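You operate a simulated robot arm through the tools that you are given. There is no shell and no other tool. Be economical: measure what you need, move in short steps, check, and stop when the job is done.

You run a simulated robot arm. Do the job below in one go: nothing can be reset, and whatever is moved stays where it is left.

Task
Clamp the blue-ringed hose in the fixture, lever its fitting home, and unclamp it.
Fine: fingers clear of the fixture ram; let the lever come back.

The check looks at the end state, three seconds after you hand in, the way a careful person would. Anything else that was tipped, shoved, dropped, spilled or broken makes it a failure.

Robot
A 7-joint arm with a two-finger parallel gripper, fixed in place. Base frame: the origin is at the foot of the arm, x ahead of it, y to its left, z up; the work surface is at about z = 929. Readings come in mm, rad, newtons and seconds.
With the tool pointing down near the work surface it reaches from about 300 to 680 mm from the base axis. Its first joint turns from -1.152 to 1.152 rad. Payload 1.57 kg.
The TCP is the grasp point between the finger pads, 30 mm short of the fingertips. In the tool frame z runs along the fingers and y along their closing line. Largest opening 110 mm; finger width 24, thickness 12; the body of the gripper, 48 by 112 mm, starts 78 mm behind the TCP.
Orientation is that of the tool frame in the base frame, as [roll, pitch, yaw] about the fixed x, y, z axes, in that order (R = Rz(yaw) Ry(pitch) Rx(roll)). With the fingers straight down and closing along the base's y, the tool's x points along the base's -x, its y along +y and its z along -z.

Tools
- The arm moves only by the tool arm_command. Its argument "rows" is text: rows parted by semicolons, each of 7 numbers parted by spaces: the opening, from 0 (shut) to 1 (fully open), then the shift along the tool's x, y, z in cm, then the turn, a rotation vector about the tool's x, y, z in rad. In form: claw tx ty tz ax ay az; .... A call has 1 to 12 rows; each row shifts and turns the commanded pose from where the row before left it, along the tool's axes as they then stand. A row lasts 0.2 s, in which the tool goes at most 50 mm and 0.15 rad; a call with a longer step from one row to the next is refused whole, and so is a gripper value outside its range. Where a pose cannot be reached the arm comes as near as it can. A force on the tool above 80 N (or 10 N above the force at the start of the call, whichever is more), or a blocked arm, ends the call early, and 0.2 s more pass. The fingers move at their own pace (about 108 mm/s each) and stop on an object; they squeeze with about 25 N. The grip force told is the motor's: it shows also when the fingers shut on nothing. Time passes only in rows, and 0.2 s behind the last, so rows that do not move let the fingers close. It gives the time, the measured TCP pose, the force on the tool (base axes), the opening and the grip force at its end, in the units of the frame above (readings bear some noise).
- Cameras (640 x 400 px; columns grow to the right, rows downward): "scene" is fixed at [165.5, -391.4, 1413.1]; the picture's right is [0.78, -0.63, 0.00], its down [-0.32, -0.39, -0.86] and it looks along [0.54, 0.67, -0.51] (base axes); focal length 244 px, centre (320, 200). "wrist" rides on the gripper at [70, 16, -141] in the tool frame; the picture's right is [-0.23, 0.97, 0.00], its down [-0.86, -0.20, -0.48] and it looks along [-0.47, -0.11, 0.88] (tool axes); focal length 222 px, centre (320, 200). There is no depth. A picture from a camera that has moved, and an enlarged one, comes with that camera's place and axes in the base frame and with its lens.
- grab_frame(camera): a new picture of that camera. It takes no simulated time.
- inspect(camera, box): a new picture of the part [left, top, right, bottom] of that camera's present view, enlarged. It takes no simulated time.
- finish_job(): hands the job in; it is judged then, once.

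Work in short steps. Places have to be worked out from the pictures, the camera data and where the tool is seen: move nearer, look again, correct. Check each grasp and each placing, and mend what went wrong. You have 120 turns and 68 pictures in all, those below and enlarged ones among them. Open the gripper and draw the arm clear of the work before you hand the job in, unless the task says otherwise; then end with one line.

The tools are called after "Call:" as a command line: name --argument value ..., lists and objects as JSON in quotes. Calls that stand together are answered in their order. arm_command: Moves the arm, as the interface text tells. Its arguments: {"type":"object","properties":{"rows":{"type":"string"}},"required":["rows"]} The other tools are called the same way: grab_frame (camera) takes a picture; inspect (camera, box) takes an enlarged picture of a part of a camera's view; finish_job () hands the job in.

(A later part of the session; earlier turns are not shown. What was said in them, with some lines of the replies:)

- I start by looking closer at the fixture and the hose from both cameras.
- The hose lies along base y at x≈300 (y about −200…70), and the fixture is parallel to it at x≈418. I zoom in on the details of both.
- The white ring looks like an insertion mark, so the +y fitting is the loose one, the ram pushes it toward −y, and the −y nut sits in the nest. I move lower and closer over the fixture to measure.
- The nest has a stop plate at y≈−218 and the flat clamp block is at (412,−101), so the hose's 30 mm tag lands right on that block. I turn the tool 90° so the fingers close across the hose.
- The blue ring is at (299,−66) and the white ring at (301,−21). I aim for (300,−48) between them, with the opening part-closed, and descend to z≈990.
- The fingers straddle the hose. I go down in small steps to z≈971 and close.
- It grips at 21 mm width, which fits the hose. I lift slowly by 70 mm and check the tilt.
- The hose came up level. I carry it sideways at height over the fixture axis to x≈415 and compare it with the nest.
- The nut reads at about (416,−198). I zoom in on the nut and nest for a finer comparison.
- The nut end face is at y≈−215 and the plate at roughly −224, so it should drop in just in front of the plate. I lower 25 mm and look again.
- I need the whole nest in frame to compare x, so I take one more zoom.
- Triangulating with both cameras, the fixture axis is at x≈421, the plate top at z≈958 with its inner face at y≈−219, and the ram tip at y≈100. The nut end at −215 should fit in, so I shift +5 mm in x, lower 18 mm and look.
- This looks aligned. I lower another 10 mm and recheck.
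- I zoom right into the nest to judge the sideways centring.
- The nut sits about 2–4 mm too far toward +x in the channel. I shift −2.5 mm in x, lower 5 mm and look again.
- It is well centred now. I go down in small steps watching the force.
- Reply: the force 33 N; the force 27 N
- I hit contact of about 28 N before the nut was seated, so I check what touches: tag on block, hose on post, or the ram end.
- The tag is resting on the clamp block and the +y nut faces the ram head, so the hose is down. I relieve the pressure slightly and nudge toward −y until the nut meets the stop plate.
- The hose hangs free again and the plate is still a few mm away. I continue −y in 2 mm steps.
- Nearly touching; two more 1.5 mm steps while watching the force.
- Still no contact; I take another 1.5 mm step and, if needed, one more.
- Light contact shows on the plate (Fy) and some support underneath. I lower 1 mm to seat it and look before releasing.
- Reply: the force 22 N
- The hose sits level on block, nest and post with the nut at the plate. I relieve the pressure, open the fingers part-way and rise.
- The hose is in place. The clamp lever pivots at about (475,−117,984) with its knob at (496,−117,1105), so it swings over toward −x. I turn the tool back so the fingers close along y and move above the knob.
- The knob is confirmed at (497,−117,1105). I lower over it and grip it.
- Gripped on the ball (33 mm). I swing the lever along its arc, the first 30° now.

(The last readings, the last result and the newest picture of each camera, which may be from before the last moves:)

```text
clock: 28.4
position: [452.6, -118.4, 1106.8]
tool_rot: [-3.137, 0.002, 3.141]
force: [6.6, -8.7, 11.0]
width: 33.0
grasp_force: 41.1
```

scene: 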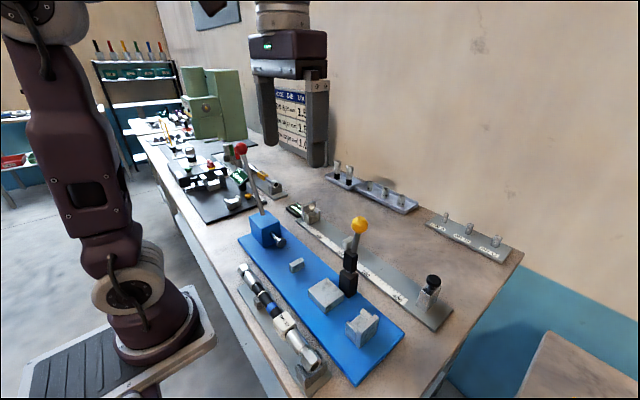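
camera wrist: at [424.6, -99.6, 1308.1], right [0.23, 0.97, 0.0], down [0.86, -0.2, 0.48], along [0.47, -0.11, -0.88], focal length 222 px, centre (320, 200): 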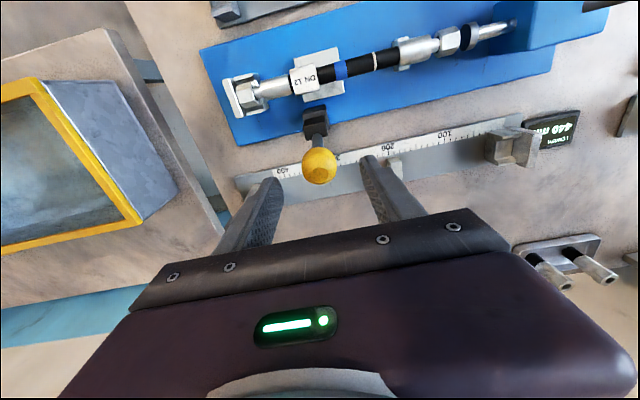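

Moving fine with small forces. I continue the arc to about −50°.

Call:
arm_command --rows "0 1.06 0 0.24 0 0 0; 0 1.03 0 0.32 0 0 0; 0 1.0 0 0.42 0 0 0; 0 0.96 0 0.49 0 0 0; 0 0.92 0 0.58 0 0 0; 0 0.85 0 0.66 0 0 0; 0 0.8 0 0.73 0 0 0; 0 0.73 0 0.8 0 0 0; 0 0 0 0 0 0 0"

Call:
inspect --camera "scene" --box '[250, 180, 410, 340]'

```text
clock: 30.4
position: [380.1, -117.7, 1063.6]
tool_rot: [-3.139, 0.0, 3.141]
force: [1.6, -27.4, 10.3]
width: 33.3
grasp_force: 41.0
```

```text
2.50 times, centred on (330, 260) of scene
camera zoom: at [165.4, -392.3, 1412.9], right [0.78, -0.63, 0.0], down [-0.32, -0.39, -0.86], along [0.54, 0.67, -0.51], focal length 611 px, centre (295, 50)
```

zoom: 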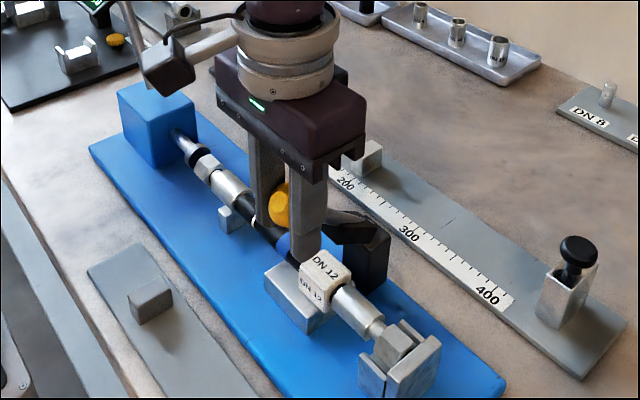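

The lever follows well; a sideways force of 27 N builds, so I ease 2 mm in −y and continue to about −75°.

Call:
arm_command --rows "0 0.65 -0.1 0.86 0 0 0; 0 0.59 -0.1 0.91 0 0 0; 0 0.49 0 0.96 0 0 0; 0 0.42 0 1.0 0 0 0; 0 0 0 0 0 0 0"

```text
clock: 31.6
position: [357.8, -117.1, 1027.4]
tool_rot: [3.141, -0.002, 3.141]
force: [-6.1, -9.4, 8.9]
width: 33.1
grasp_force: 41.5
```

I keep going toward horizontal in small steps, watching for the clamp resistance.

Call:
arm_command --rows "0 0.32 0 1.03 0 0 0; 0 0.24 0 1.06 0 0 0; 0 0 0 0 0 0 0"

Call:
inspect --camera "scene" --box '[270, 220, 390, 320]'

```text
clock: 32.4
position: [353.3, -118.2, 1006.3]
tool_rot: [-3.139, 0.001, -3.14]
force: [-0.7, -8.3, 8.8]
width: 33.0
grasp_force: 41.1
```

```text
4.00 times, centred on (330, 270) of scene
camera zoom: at [165.4, -391.7, 1413.0], right [0.78, -0.63, 0.0], down [-0.32, -0.39, -0.86], along [0.54, 0.67, -0.51], focal length 978 px, centre (280, -80)
```

zoom: 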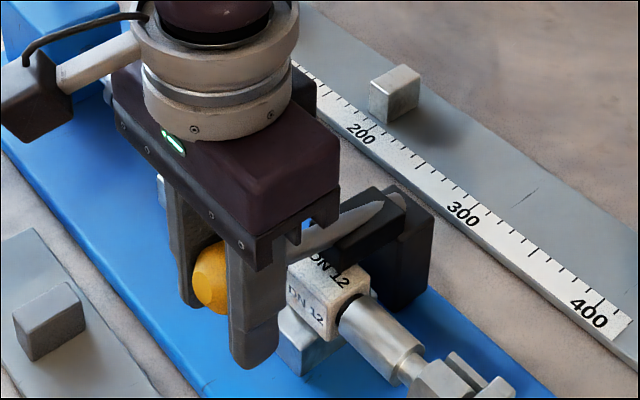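

The arm is almost down over the tag. I push on in half-steps.

Call:
arm_command --rows "0 0.15 0 1.07 0 0 0; 0 0 0 0 0 0 0"

Call:
arm_command --rows "0 0.05 0 0.8 0 0 0; 0 0 0 0 0 0 0"

Call:
inspect --camera "scene" --box '[290, 235, 390, 320]'

```text
clock: 33.0
position: [351.1, -117.2, 995.3]
tool_rot: [-3.141, -0.002, -3.141]
force: [-4.9, -4.9, 12.1]
width: 33.2
grasp_force: 41.1
```

```text
clock: 33.6
position: [351.8, -117.5, 987.2]
tool_rot: [-3.14, 0.003, -3.14]
force: [3.6, 1.2, 32.4]
width: 33.4
grasp_force: 41.8
```

```text
4.71 times, centred on (340, 278) of scene
camera zoom: at [165.3, -391.3, 1413.2], right [0.78, -0.63, 0.0], down [-0.32, -0.39, -0.86], along [0.54, 0.67, -0.51], focal length 1151 px, centre (226, -165)
```

zoom: 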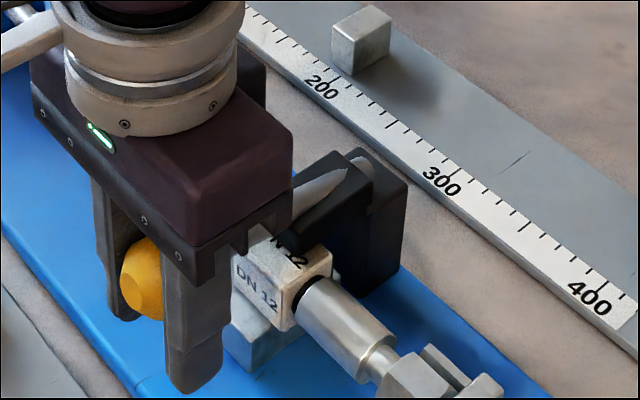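

Resistance is rising (32 N up) and the arm is touching the tag. I push a few mm more to set the clamp.

Call:
arm_command --rows "0 0 0 0.3 0 0 0; 0 0 0 0 0 0 0"

Call:
arm_command --rows "0 0 0 0.25 0 0 0; 0 0 0 0 0 0 0"

```text
clock: 34.2
position: [351.3, -119.1, 983.7]
tool_rot: [-3.141, 0.0, -3.138]
force: [8.3, 10.1, 31.3]
width: 33.0
grasp_force: 41.5
```

```text
clock: 34.8
position: [349.7, -118.4, 981.7]
tool_rot: [3.141, 0.0, -3.139]
force: [6.0, 15.6, 31.2]
width: 33.2
grasp_force: 41.5
```

Force has plateaued; I open the fingers, lift off and see whether the lever stays down.

Call:
arm_command --rows "0.55 0 0 0 0 0 0; 0.55 0 0 0 0 0 0; 0.55 0 0 -2 0 0 0; 0.55 0 0 -4 0 0 0; 0.55 0 0 -3 0 0 0; 0.55 0 0 0 0 0 0"

Call:
inspect --camera "scene" --box '[270, 210, 400, 320]'

```text
clock: 36.2
position: [350.1, -118.4, 1072.4]
tool_rot: [3.141, 0.001, -3.14]
force: [0.6, -0.1, 0.9]
width: 60.4
grasp_force: 0.1
```

```text
3.64 times, centred on (335, 265) of scene
camera zoom: at [165.5, -391.4, 1413.1], right [0.78, -0.63, 0.0], down [-0.32, -0.39, -0.86], along [0.54, 0.67, -0.51], focal length 889 px, centre (266, -36)
```

zoom: 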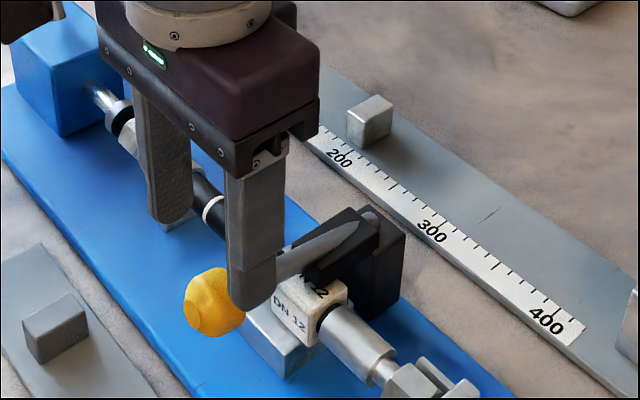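

The lever stays down but its knob looks to be at z≈1000, possibly not fully over. I press on top of the ball with closed fingers to be sure.

Call:
arm_command --rows "0 0 0 0 0 0 0; 0 0 0 0 0 0 0; 0 0 0 1.5 0 0 0; 0 0 0 0.6 0 0 0; 0 0 0 0 0 0 0"

Call:
arm_command --rows "0 0 0 0.4 0 0 0; 0 0 0 0 0 0 0"

Call:
arm_command --rows "0 0 0 0.4 0 0 0; 0 0 0 0 0 0 0"

```text
clock: 37.4
position: [350.0, -119.4, 1050.0]
tool_rot: [-3.141, 0.001, -3.14]
force: [0.5, -0.7, -0.6]
width: 0.0
grasp_force: 21.7
```

```text
clock: 38.0
position: [349.5, -120.3, 1048.0]
tool_rot: [-3.139, 0.002, -3.139]
force: [-9.6, 3.7, 51.5]
width: 0.0
grasp_force: 21.5
```

```text
clock: 38.4
position: [350.2, -119.0, 1047.3]
tool_rot: [-3.142, 0.004, -3.139]
force: [-12.0, 9.8, 56.2]
width: 0.0
grasp_force: 21.8
stopped in row 1: the force on the tool passed its limit (the readings are from after the stop); the commanded pose is now the measured one
```

The knob top is at z≈1018 and takes 56+ N without moving, so the clamp is firmly closed. I now raise the arm and go around to the +y side of the red lever knob (≈(421,296,1178)), staying high.

Call:
arm_command --rows "0 0 0 -4 0 0 0; 0 0 0 -4.5 0 0 0; 0 0 0 -4.5 0 0 0; 0 0 0 -4.5 0 0 0; 0 0 0 -4.5 0 0 0; 0 -1 4.5 0 0 0 0; 0 -1 4.5 0 0 0 0; 0 -1 4.5 0 0 0 0; 0 -1 4.5 0 0 0 0; 0 0 4.5 0 0 0 0; 0 0 0 0 0 0 0"

Call:
grab_frame --camera "wrist"

Call:
inspect --camera "scene" --box '[190, 90, 420, 330]'

```text
clock: 40.8
position: [388.9, 104.1, 1264.0]
tool_rot: [-3.141, 0.003, -3.142]
force: [0.3, -0.6, 0.1]
width: 0.0
grasp_force: 21.1
```

```text
18 pictures are left
camera wrist: at [320.1, 121.6, 1403.3], right [0.23, 0.97, 0.0], down [0.85, -0.2, 0.48], along [0.47, -0.11, -0.88], focal length 222 px, centre (320, 200)
```

wrist: 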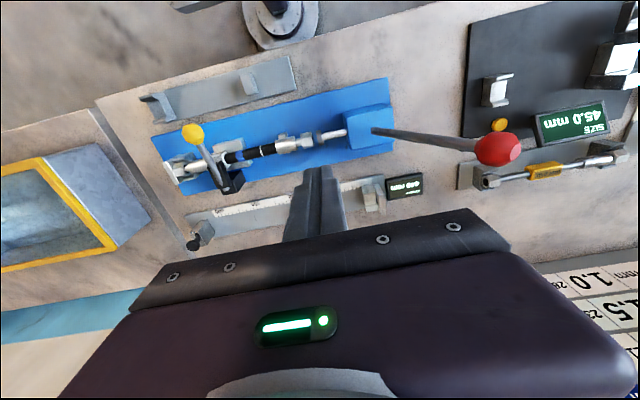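

```text
1.67 times, centred on (305, 210) of scene
camera zoom: at [165.5, -391.4, 1413.1], right [0.78, -0.63, 0.0], down [-0.32, -0.39, -0.86], along [0.54, 0.67, -0.51], focal length 408 px, centre (345, 183)
```

zoom: 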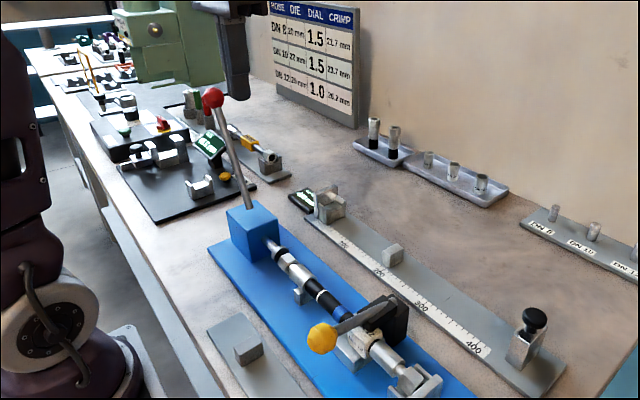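

The clamp holds and the red knob triangulates to (420,283,1181), with the lever leaning about 28° toward +y. I fly over it at height to y≈345 and then look.

Call:
arm_command --rows "0 -0.6 4.5 0 0 0 0; 0 -0.6 4.5 0 0 0 0; 0 -0.6 4.5 0 0 0 0; 0 -0.6 4.5 0 0 0 0; 0 -0.7 4.5 0 0 0 0; 0 0 1.6 0 0 0 0; 0 0 0 0 0 0 0"

Call:
grab_frame --camera "wrist"

Call:
inspect --camera "scene" --box '[190, 50, 350, 250]'

```text
clock: 42.4
position: [415.2, 318.8, 1263.0]
tool_rot: [-3.14, 0.001, -3.14]
force: [0.9, -0.8, -0.4]
width: 0.0
grasp_force: 21.3
out of reach, approached as far as the arm can: row 5, 6
```

```text
16 pictures are left
camera wrist: at [346.6, 335.2, 1401.9], right [0.23, 0.97, 0.0], down [0.85, -0.2, 0.48], along [0.47, -0.11, -0.88], focal length 222 px, centre (320, 200)
```

wrist: 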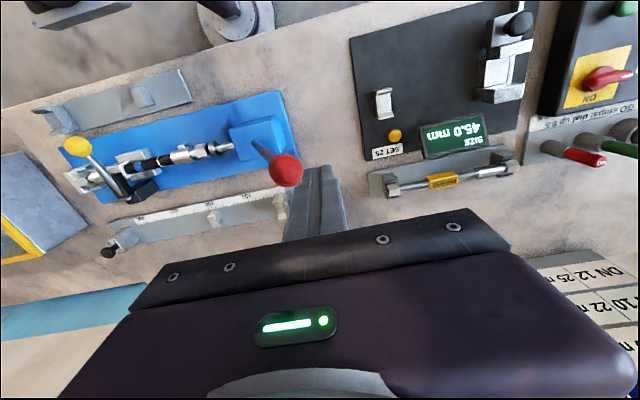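

```text
2.00 times, centred on (270, 150) of scene
camera zoom: at [165.5, -391.4, 1413.1], right [0.78, -0.63, 0.0], down [-0.32, -0.39, -0.86], along [0.54, 0.67, -0.51], focal length 489 px, centre (420, 300)
```

zoom: 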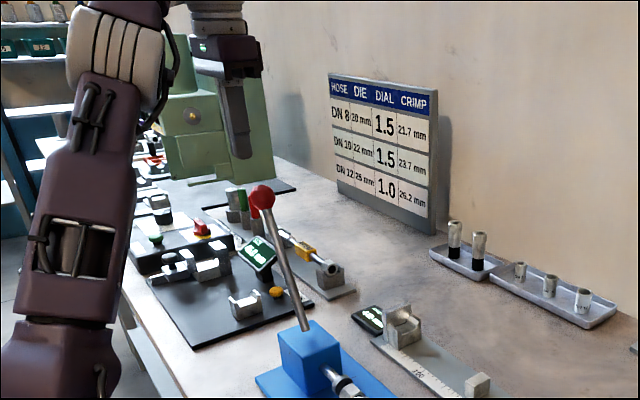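

The knob is at (420.4,281.4) and the closed fingers are at y≈319, clear on its +y side. I lower to z≈1185 there.

Call:
arm_command --rows "0 0 0 2.6 0 0 0; 0 0 0 2.6 0 0 0; 0 0 0 2.6 0 0 0; 0 0 0 0 0 0 0"

Call:
grab_frame --camera "wrist"

```text
clock: 43.4
position: [417.0, 318.6, 1185.4]
tool_rot: [-3.141, 0.003, -3.139]
force: [-0.4, 0.0, 1.1]
width: 0.0
grasp_force: 21.7
```

```text
14 pictures are left
camera wrist: at [347.5, 336.0, 1325.0], right [0.23, 0.97, 0.0], down [0.85, -0.2, 0.48], along [0.47, -0.11, -0.88], focal length 222 px, centre (320, 200)
```

wrist: 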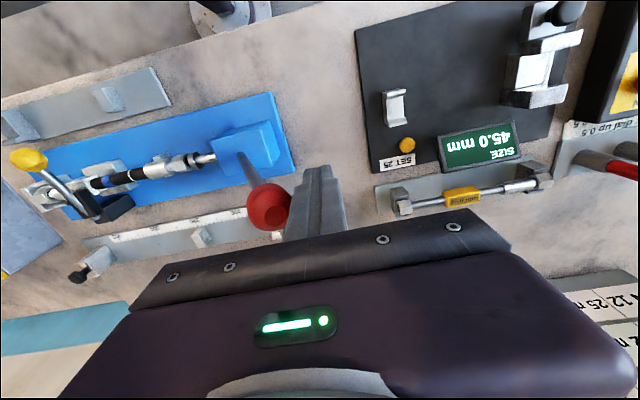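

The fingers are right beside the knob. I push it in −y and read the force.

Call:
arm_command --rows "0 -0.3 -0.8 0 0 0 0; 0 0 -1 0 0 0 0; 0 0 -1 0 0 0 0; 0 0 0 0 0 0 0"

```text
clock: 44.4
position: [420.4, 291.5, 1184.9]
tool_rot: [-3.141, 0.0, -3.141]
force: [0.2, 1.0, -0.8]
width: 0.1
grasp_force: 21.3
```

Call:
arm_command --rows "0 0 -1.2 0 0 0 0; 0 0 -1.2 0 0 0 0; 0 0 -1.2 0 0 0 0; 0 0 0 0 0 0 0"

Call:
inspect --camera "scene" --box '[220, 110, 340, 270]'

```text
clock: 45.4
position: [419.0, 253.6, 1185.8]
tool_rot: [-3.14, 0.002, -3.139]
force: [0.0, 3.3, 1.8]
width: 0.1
grasp_force: 21.9
```

```text
2.50 times, centred on (280, 190) of scene
camera zoom: at [165.5, -391.4, 1413.1], right [0.78, -0.63, 0.0], down [-0.32, -0.39, -0.86], along [0.54, 0.67, -0.51], focal length 611 px, centre (420, 225)
```

zoom: 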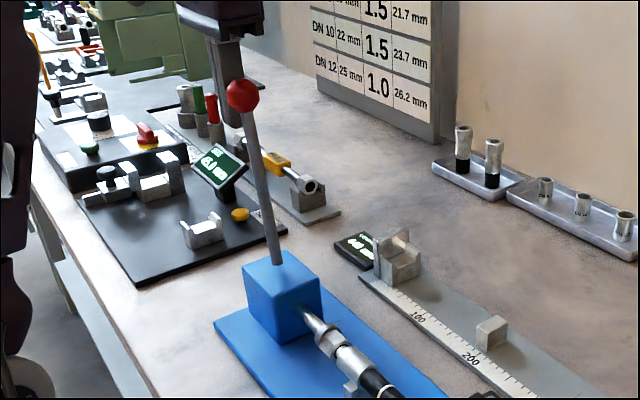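

The lever follows with only a few newtons. I continue pushing toward −y.

Call:
arm_command --rows "0 0 -1.2 0 0 0 0; 0 0 -1.2 0 0 0 0; 0 0 -1.2 0 0 0 0; 0 0 0 0 0 0 0"

Call:
arm_command --rows "0 0 -1 0 0 0 0; 0 0 -1 0 0 0 0; 0 0 0 0 0 0 0"

Call:
inspect --camera "scene" --box '[230, 130, 350, 280]'

```text
clock: 46.4
position: [419.6, 218.6, 1186.1]
tool_rot: [-3.137, -0.001, -3.139]
force: [-1.2, 2.4, -0.3]
width: 0.0
grasp_force: 21.1
```

```text
clock: 47.1
position: [420.3, 198.4, 1185.8]
tool_rot: [-3.138, 0.001, -3.139]
force: [1.3, 3.5, 0.0]
width: 0.0
grasp_force: 21.4
```

```text
2.67 times, centred on (290, 205) of scene
camera zoom: at [165.6, -391.3, 1413.1], right [0.78, -0.63, 0.0], down [-0.32, -0.39, -0.86], along [0.54, 0.67, -0.51], focal length 652 px, centre (400, 187)
```

zoom: 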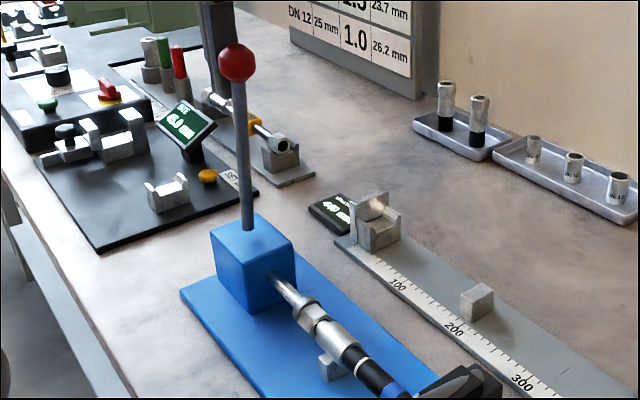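

The lever is about vertical now and the ram has reached the nut. I keep pushing and watch the force.

Call:
arm_command --rows "0 0 -1 0 0 0 0; 0 0 -1 0.1 0 0 0; 0 0 -1 0.2 0 0 0; 0 0 0 0 0 0 0"

Call:
arm_command --rows "0 0 -1 0.3 0 0 0; 0 0 -1 0.4 0 0 0; 0 0 0 0 0 0 0"

Call:
inspect --camera "scene" --box '[230, 150, 350, 300]'

```text
clock: 48.1
position: [421.0, 167.8, 1183.2]
tool_rot: [-3.139, 0.002, -3.139]
force: [-1.3, 3.3, -2.3]
width: 0.0
grasp_force: 21.4
```

```text
clock: 49.0
position: [421.4, 147.7, 1176.2]
tool_rot: [-3.139, 0.001, -3.14]
force: [0.8, 3.3, 2.1]
width: 0.0
grasp_force: 21.4
```

```text
2.67 times, centred on (290, 225) of scene
camera zoom: at [165.5, -391.3, 1413.1], right [0.78, -0.63, 0.0], down [-0.32, -0.39, -0.86], along [0.54, 0.67, -0.51], focal length 652 px, centre (400, 133)
```

zoom: 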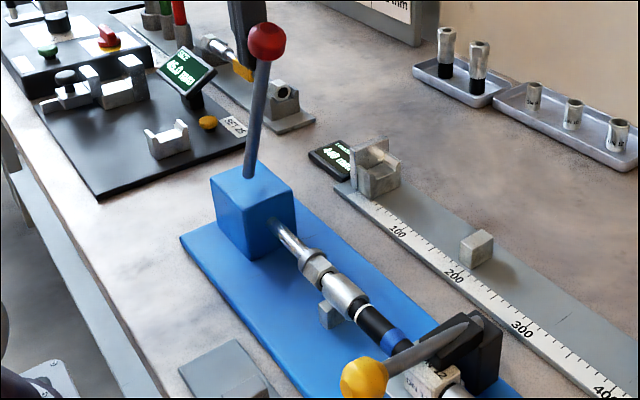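

The ferrule is now approaching the white mark. I continue in small steps until it stops.

Call:
arm_command --rows "0 0 -1 0.4 0 0 0; 0 0 -0.8 0.4 0 0 0; 0 0 0 0 0 0 0"

Call:
inspect --camera "scene" --box '[270, 215, 350, 285]'

```text
clock: 49.8
position: [419.0, 129.7, 1169.4]
tool_rot: [-3.14, 0.002, 3.141]
force: [3.4, 2.8, 1.1]
width: 0.2
grasp_force: 21.6
```

```text
5.71 times, centred on (310, 250) of scene
camera zoom: at [165.6, -391.4, 1413.1], right [0.78, -0.63, 0.0], down [-0.32, -0.39, -0.86], along [0.54, 0.67, -0.51], focal length 1397 px, centre (377, -86)
```

zoom: 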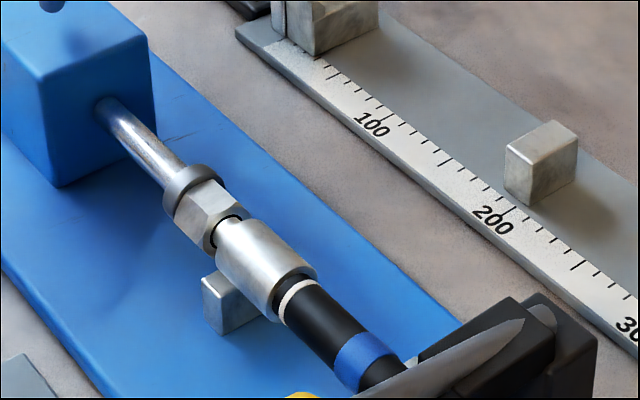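

The ferrule is within a few mm of the white ring. About 8 mm more lever per step.

Call:
arm_command --rows "0 0 -0.8 0.4 0 0 0; 0 0 0 0 0 0 0"

Call:
arm_command --rows "0 0 -0.6 0.35 0 0 0; 0 0 0 0 0 0 0"

Call:
inspect --camera "scene" --box '[280, 230, 340, 280]'

```text
clock: 50.4
position: [419.4, 122.7, 1164.6]
tool_rot: [-3.139, 0.0, -3.141]
force: [0.0, 6.3, -1.7]
width: 0.0
grasp_force: 21.7
```

```text
clock: 51.0
position: [419.2, 116.3, 1161.5]
tool_rot: [-3.14, 0.0, -3.14]
force: [0.3, 5.1, 0.9]
width: 0.0
grasp_force: 21.1
```

```text
8.00 times, centred on (310, 255) of scene
camera zoom: at [165.5, -391.3, 1413.1], right [0.78, -0.63, 0.0], down [-0.32, -0.39, -0.86], along [0.54, 0.67, -0.51], focal length 1956 px, centre (400, -240)
```

zoom: 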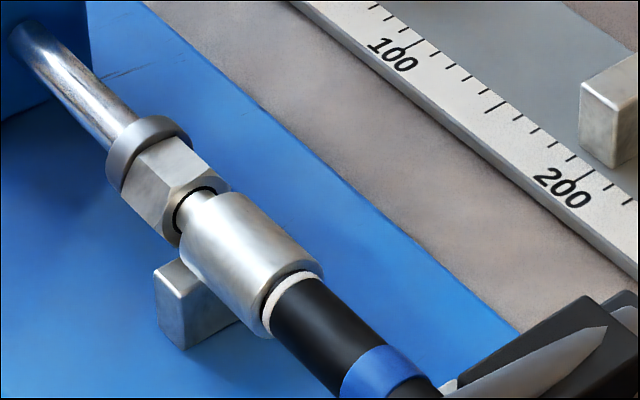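

The ferrule edge is at the ring now. I take one small 4 mm lever step to feel for a hard stop.

Call:
arm_command --rows "0 0 -0.4 0.2 0 0 0; 0 0 0 0 0 0 0"

```text
clock: 51.5
position: [418.8, 112.3, 1159.3]
tool_rot: [3.141, 0.0, -3.138]
force: [-3.9, 14.7, 6.8]
width: 0.0
grasp_force: 20.8
```

Force is rising (15 N); one more step confirms whether it is home.

Call:
arm_command --rows "0 0 -0.4 0.2 0 0 0; 0 0 0 0 0 0 0"

Call:
inspect --camera "scene" --box '[280, 230, 340, 280]'

```text
clock: 52.1
position: [419.3, 112.9, 1159.4]
tool_rot: [3.135, 0.008, -3.135]
force: [-6.0, 47.8, 52.9]
width: 0.1
grasp_force: 21.6
```

```text
8.00 times, centred on (310, 255) of scene
camera zoom: at [164.7, -390.0, 1413.6], right [0.78, -0.63, 0.0], down [-0.32, -0.39, -0.86], along [0.54, 0.67, -0.51], focal length 1956 px, centre (400, -240)
```

zoom: 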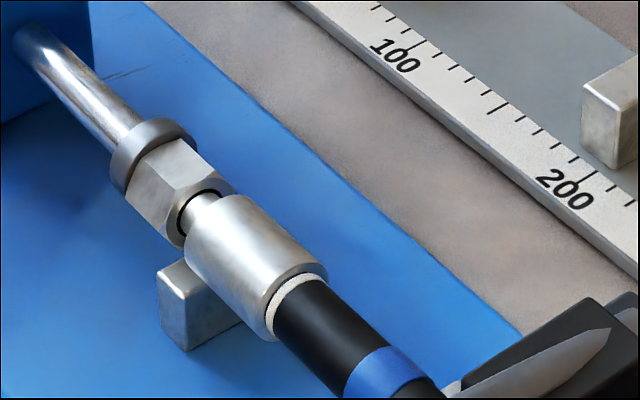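

A hard stop: force jumped to about 70 N with no motion, and the ferrule is at the white ring. I back off slowly so the lever returns against the fingers.

Call:
arm_command --rows "0 0 0.4 -0.2 0 0 0; 0 0 0.6 -0.35 0 0 0; 0 0 0.8 -0.4 0 0 0; 0 0 1 -0.4 0 0 0; 0 0 1.1 -0.4 0 0 0; 0 0 1.2 -0.4 0 0 0; 0 0 1.2 -0.3 0 0 0; 0 0 1.2 -0.2 0 0 0; 0 0 1.2 0 0 0 0; 0 0 1.2 0 0 0 0; 0 0 1.2 0 0 0 0; 0 0 0 0 0 0 0"

Call:
arm_command --rows "0 0 1.2 0 0 0 0; 0 0 1.2 0 0 0 0; 0 0 1.2 0 0 0 0; 0 0 1.2 0 0 0 0; 0 0 1.2 0 0 0 0; 0 0 1.2 0 0 0 0; 0 0 1.2 0 0 0 0; 0 0 0 0 0 0 0"

Call:
inspect --camera "scene" --box '[210, 110, 370, 310]'

```text
clock: 54.8
position: [420.1, 219.6, 1182.8]
tool_rot: [-3.139, 0.002, -3.14]
force: [0.2, 1.8, -0.7]
width: 0.0
grasp_force: 21.4
```

```text
clock: 56.5
position: [419.2, 304.9, 1183.5]
tool_rot: [-3.14, 0.002, -3.14]
force: [0.0, 1.3, -0.5]
width: 0.2
grasp_force: 21.3
```

```text
2.00 times, centred on (290, 210) of scene
camera zoom: at [165.5, -391.4, 1413.1], right [0.78, -0.63, 0.0], down [-0.32, -0.39, -0.86], along [0.54, 0.67, -0.51], focal length 489 px, centre (380, 180)
```

zoom: 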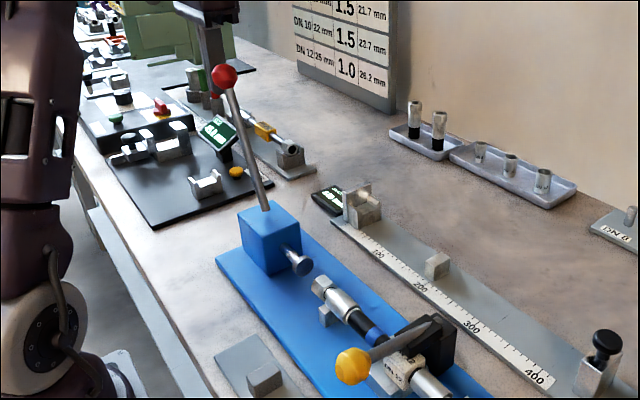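

The lever came back and the ram is withdrawn. I ease off fully, rise and travel back over the clamp knob.

Call:
arm_command --rows "0 0 1.2 0 0 0 0; 0 0 0.6 -1 0 0 0; 0 0 0 -3.5 0 0 0; 0 0 0 -3.5 0 0 0; 0 0.5 -4.5 0 0 0 0; 0 0.5 -4.8 0 0 0 0; 0 0.5 -4.8 0 0 0 0; 0 0.7 -4.8 0 0 0 0; 0 0.7 -4.8 0 0 0 0; 0 0.7 -4.8 0 0 0 0; 0 0.7 -4.8 0 0 0 0; 0 0.7 -4.8 0 0 0 0"

Call:
arm_command --rows "0.6 0.5 -2.4 2 0 0 0; 0.6 0.5 -2 4.5 0 0 0; 0.6 0.4 -1.2 4.5 0 0 0; 0.6 0 0 4 0 0 0; 0.6 0 0 0 0 0 0"

Call:
grab_frame --camera "wrist"

```text
clock: 59.1
position: [370.2, -59.9, 1252.7]
tool_rot: [-3.141, 0.002, -3.139]
force: [-0.1, -0.2, 0.0]
width: 0.1
grasp_force: 20.7
out of reach, approached as far as the arm can: row 4
```

```text
clock: 60.4
position: [357.9, -113.9, 1100.8]
tool_rot: [-3.14, 0.004, -3.141]
force: [0.4, -0.5, -0.6]
width: 66.3
grasp_force: 0.2
```

```text
6 pictures are left
camera wrist: at [289.4, -97.1, 1241.3], right [0.23, 0.97, 0.0], down [0.85, -0.2, 0.48], along [0.47, -0.11, -0.88], focal length 222 px, centre (320, 200)
```

wrist: 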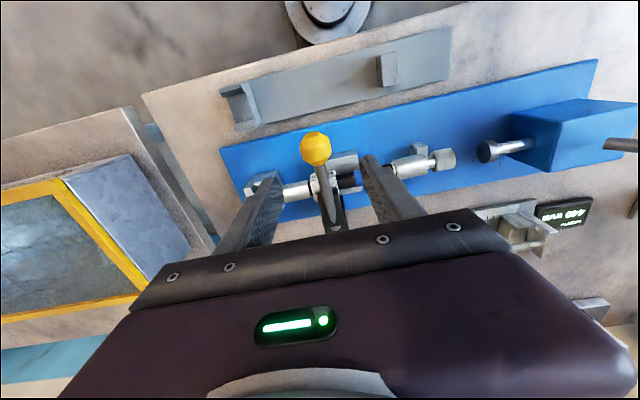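

The knob is at about (354,−117,1001). I lower around it, grip, and start the reverse arc.

Call:
arm_command --rows "0.6 0.45 -0.3 3.3 0 0 0; 0.6 0 0 3.3 0 0 0; 0.6 0 0 3.2 0 0 0; 0.6 0 0 0 0 0 0; 0 0 0 0 0 0 0; 0 0 0 0 0 0 0; 0 0 0 0 0 0 0"

Call:
arm_command --rows "0 -0.07 0 -0.4 0 0 0; 0 -0.25 0 -1.03 0 0 0; 0 -0.31 0 -1.06 0 0 0; 0 0 0 0 0 0 0"

Call:
inspect --camera "scene" --box '[270, 210, 400, 320]'

```text
clock: 62.0
position: [352.2, -117.7, 1001.6]
tool_rot: [-3.141, 0.0, -3.138]
force: [2.3, 16.2, -5.0]
width: 33.1
grasp_force: 40.4
```

```text
clock: 63.0
position: [360.2, -118.4, 1029.2]
tool_rot: [-3.14, 0.001, -3.138]
force: [2.3, 18.6, -10.4]
width: 33.2
grasp_force: 41.1
```

```text
3.64 times, centred on (335, 265) of scene
camera zoom: at [165.8, -390.9, 1413.2], right [0.78, -0.63, 0.0], down [-0.32, -0.39, -0.86], along [0.54, 0.67, -0.51], focal length 889 px, centre (266, -36)
```

zoom: 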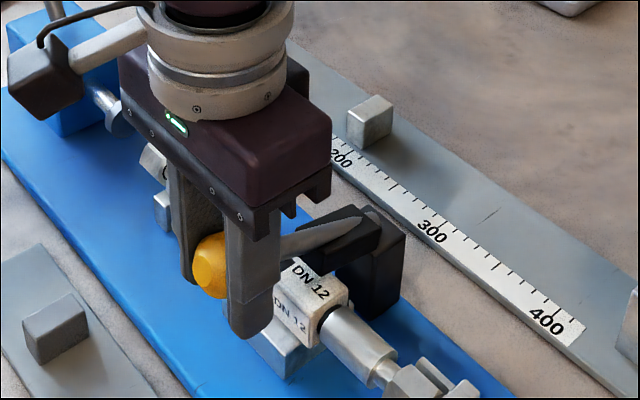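

The lever is lifting with the grip holding. I follow the arc back up to its start position.

Call:
arm_command --rows "0 -0.43 0.1 -1.0 0 0 0; 0 -0.5 0 -0.96 0 0 0; 0 -0.59 0 -0.91 0 0 0; 0 -0.65 0 -0.86 0 0 0; 0 -0.73 0 -0.8 0 0 0; 0 -0.8 0 -0.73 0 0 0; 0 -0.85 0 -0.66 0 0 0; 0 -0.92 0 -0.58 0 0 0; 0 0 0 0 0 0 0"

Call:
arm_command --rows "0 -0.96 0 -0.49 0 0 0; 0 -1.0 0 -0.42 0 0 0; 0 -1.03 0 -0.32 0 0 0; 0 -1.06 0 -0.24 0 0 0; 0 -1.07 0 -0.13 0 0 0; 0 -1.08 0 -0.06 0 0 0; 0 -1.08 0 0.06 0 0 0; 0 -0.9 0 0.1 0 0 0; 0 0 0 0 0 0 0"

```text
clock: 65.0
position: [413.4, -117.2, 1094.1]
tool_rot: [-3.14, 0.001, -3.14]
force: [-10.8, 6.0, -0.5]
width: 33.1
grasp_force: 41.1
```

```text
clock: 67.0
position: [495.0, -117.6, 1108.7]
tool_rot: [-3.141, 0.001, 3.141]
force: [-7.5, -3.2, 12.5]
width: 33.3
grasp_force: 41.1
```

The lever is back at its original position (x≈495, z≈1108). I release, lift straight up and check.

Call:
arm_command --rows "0.6 0 0 0 0 0 0; 0.6 0 0 0 0 0 0; 0.6 0 0 -2 0 0 0; 0.6 0 0 -4 0 0 0; 0.6 0 0 -4 0 0 0; 0.6 1.5 0 -4 0 0 0; 0.6 3 0 -3 0 0 0; 0.6 3 0 0 0 0 0; 0.6 3 0 0 0 0 0; 0.6 3 0 0 0 0 0; 0.6 0 0 0 0 0 0"

Call:
grab_frame --camera "scene"

Call:
inspect --camera "scene" --box '[250, 190, 410, 340]'

```text
clock: 69.3
position: [358.2, -118.6, 1278.4]
tool_rot: [-3.139, 0.001, -3.14]
force: [0.1, 0.9, -0.4]
width: 66.1
grasp_force: 0.1
```

```text
4 pictures are left
```

scene: 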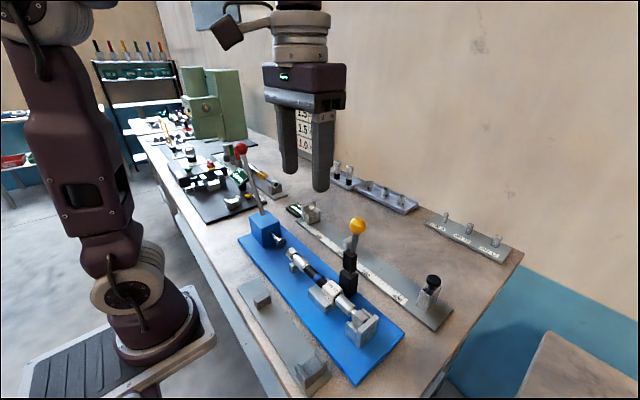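

```text
2.67 times, centred on (330, 265) of scene
camera zoom: at [165.5, -391.4, 1413.1], right [0.78, -0.63, 0.0], down [-0.32, -0.39, -0.86], along [0.54, 0.67, -0.51], focal length 652 px, centre (293, 27)
```

zoom: 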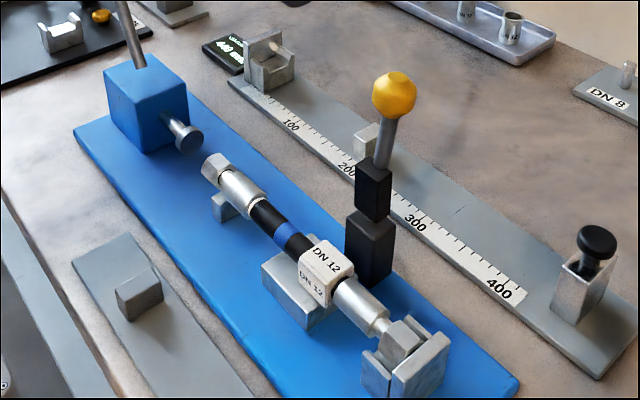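

Clamp and lever are both back and the arm is clear. I take one last close look at the ferrule and mark.

Call:
inspect --camera "scene" --box '[290, 235, 345, 280]'

```text
8.89 times, centred on (318, 258) of scene
camera zoom: at [165.5, -391.4, 1413.1], right [0.78, -0.63, 0.0], down [-0.32, -0.39, -0.86], along [0.54, 0.67, -0.51], focal length 2174 px, centre (342, -311)
```

zoom: 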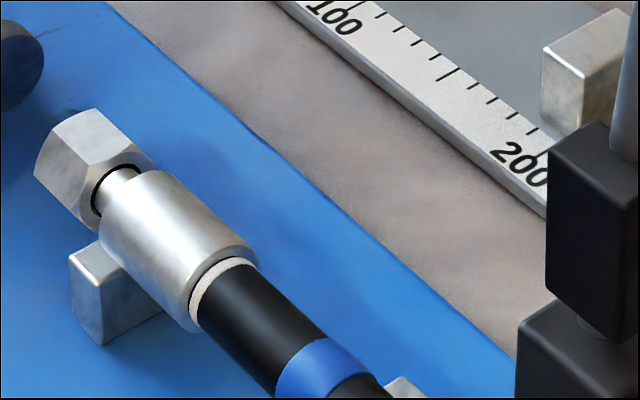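

The ferrule sits flush against the white insertion ring, the ram and lever are back, and the clamp is open. I hand in.

Call:
finish_job

```text
The job is handed in.
```

I clamped the blue-ringed hose, levered its fitting home to the white mark against a hard stop, let the lever come back, and unclamped it; the hose still lies in the fixture, and the arm is clear with the gripper open.
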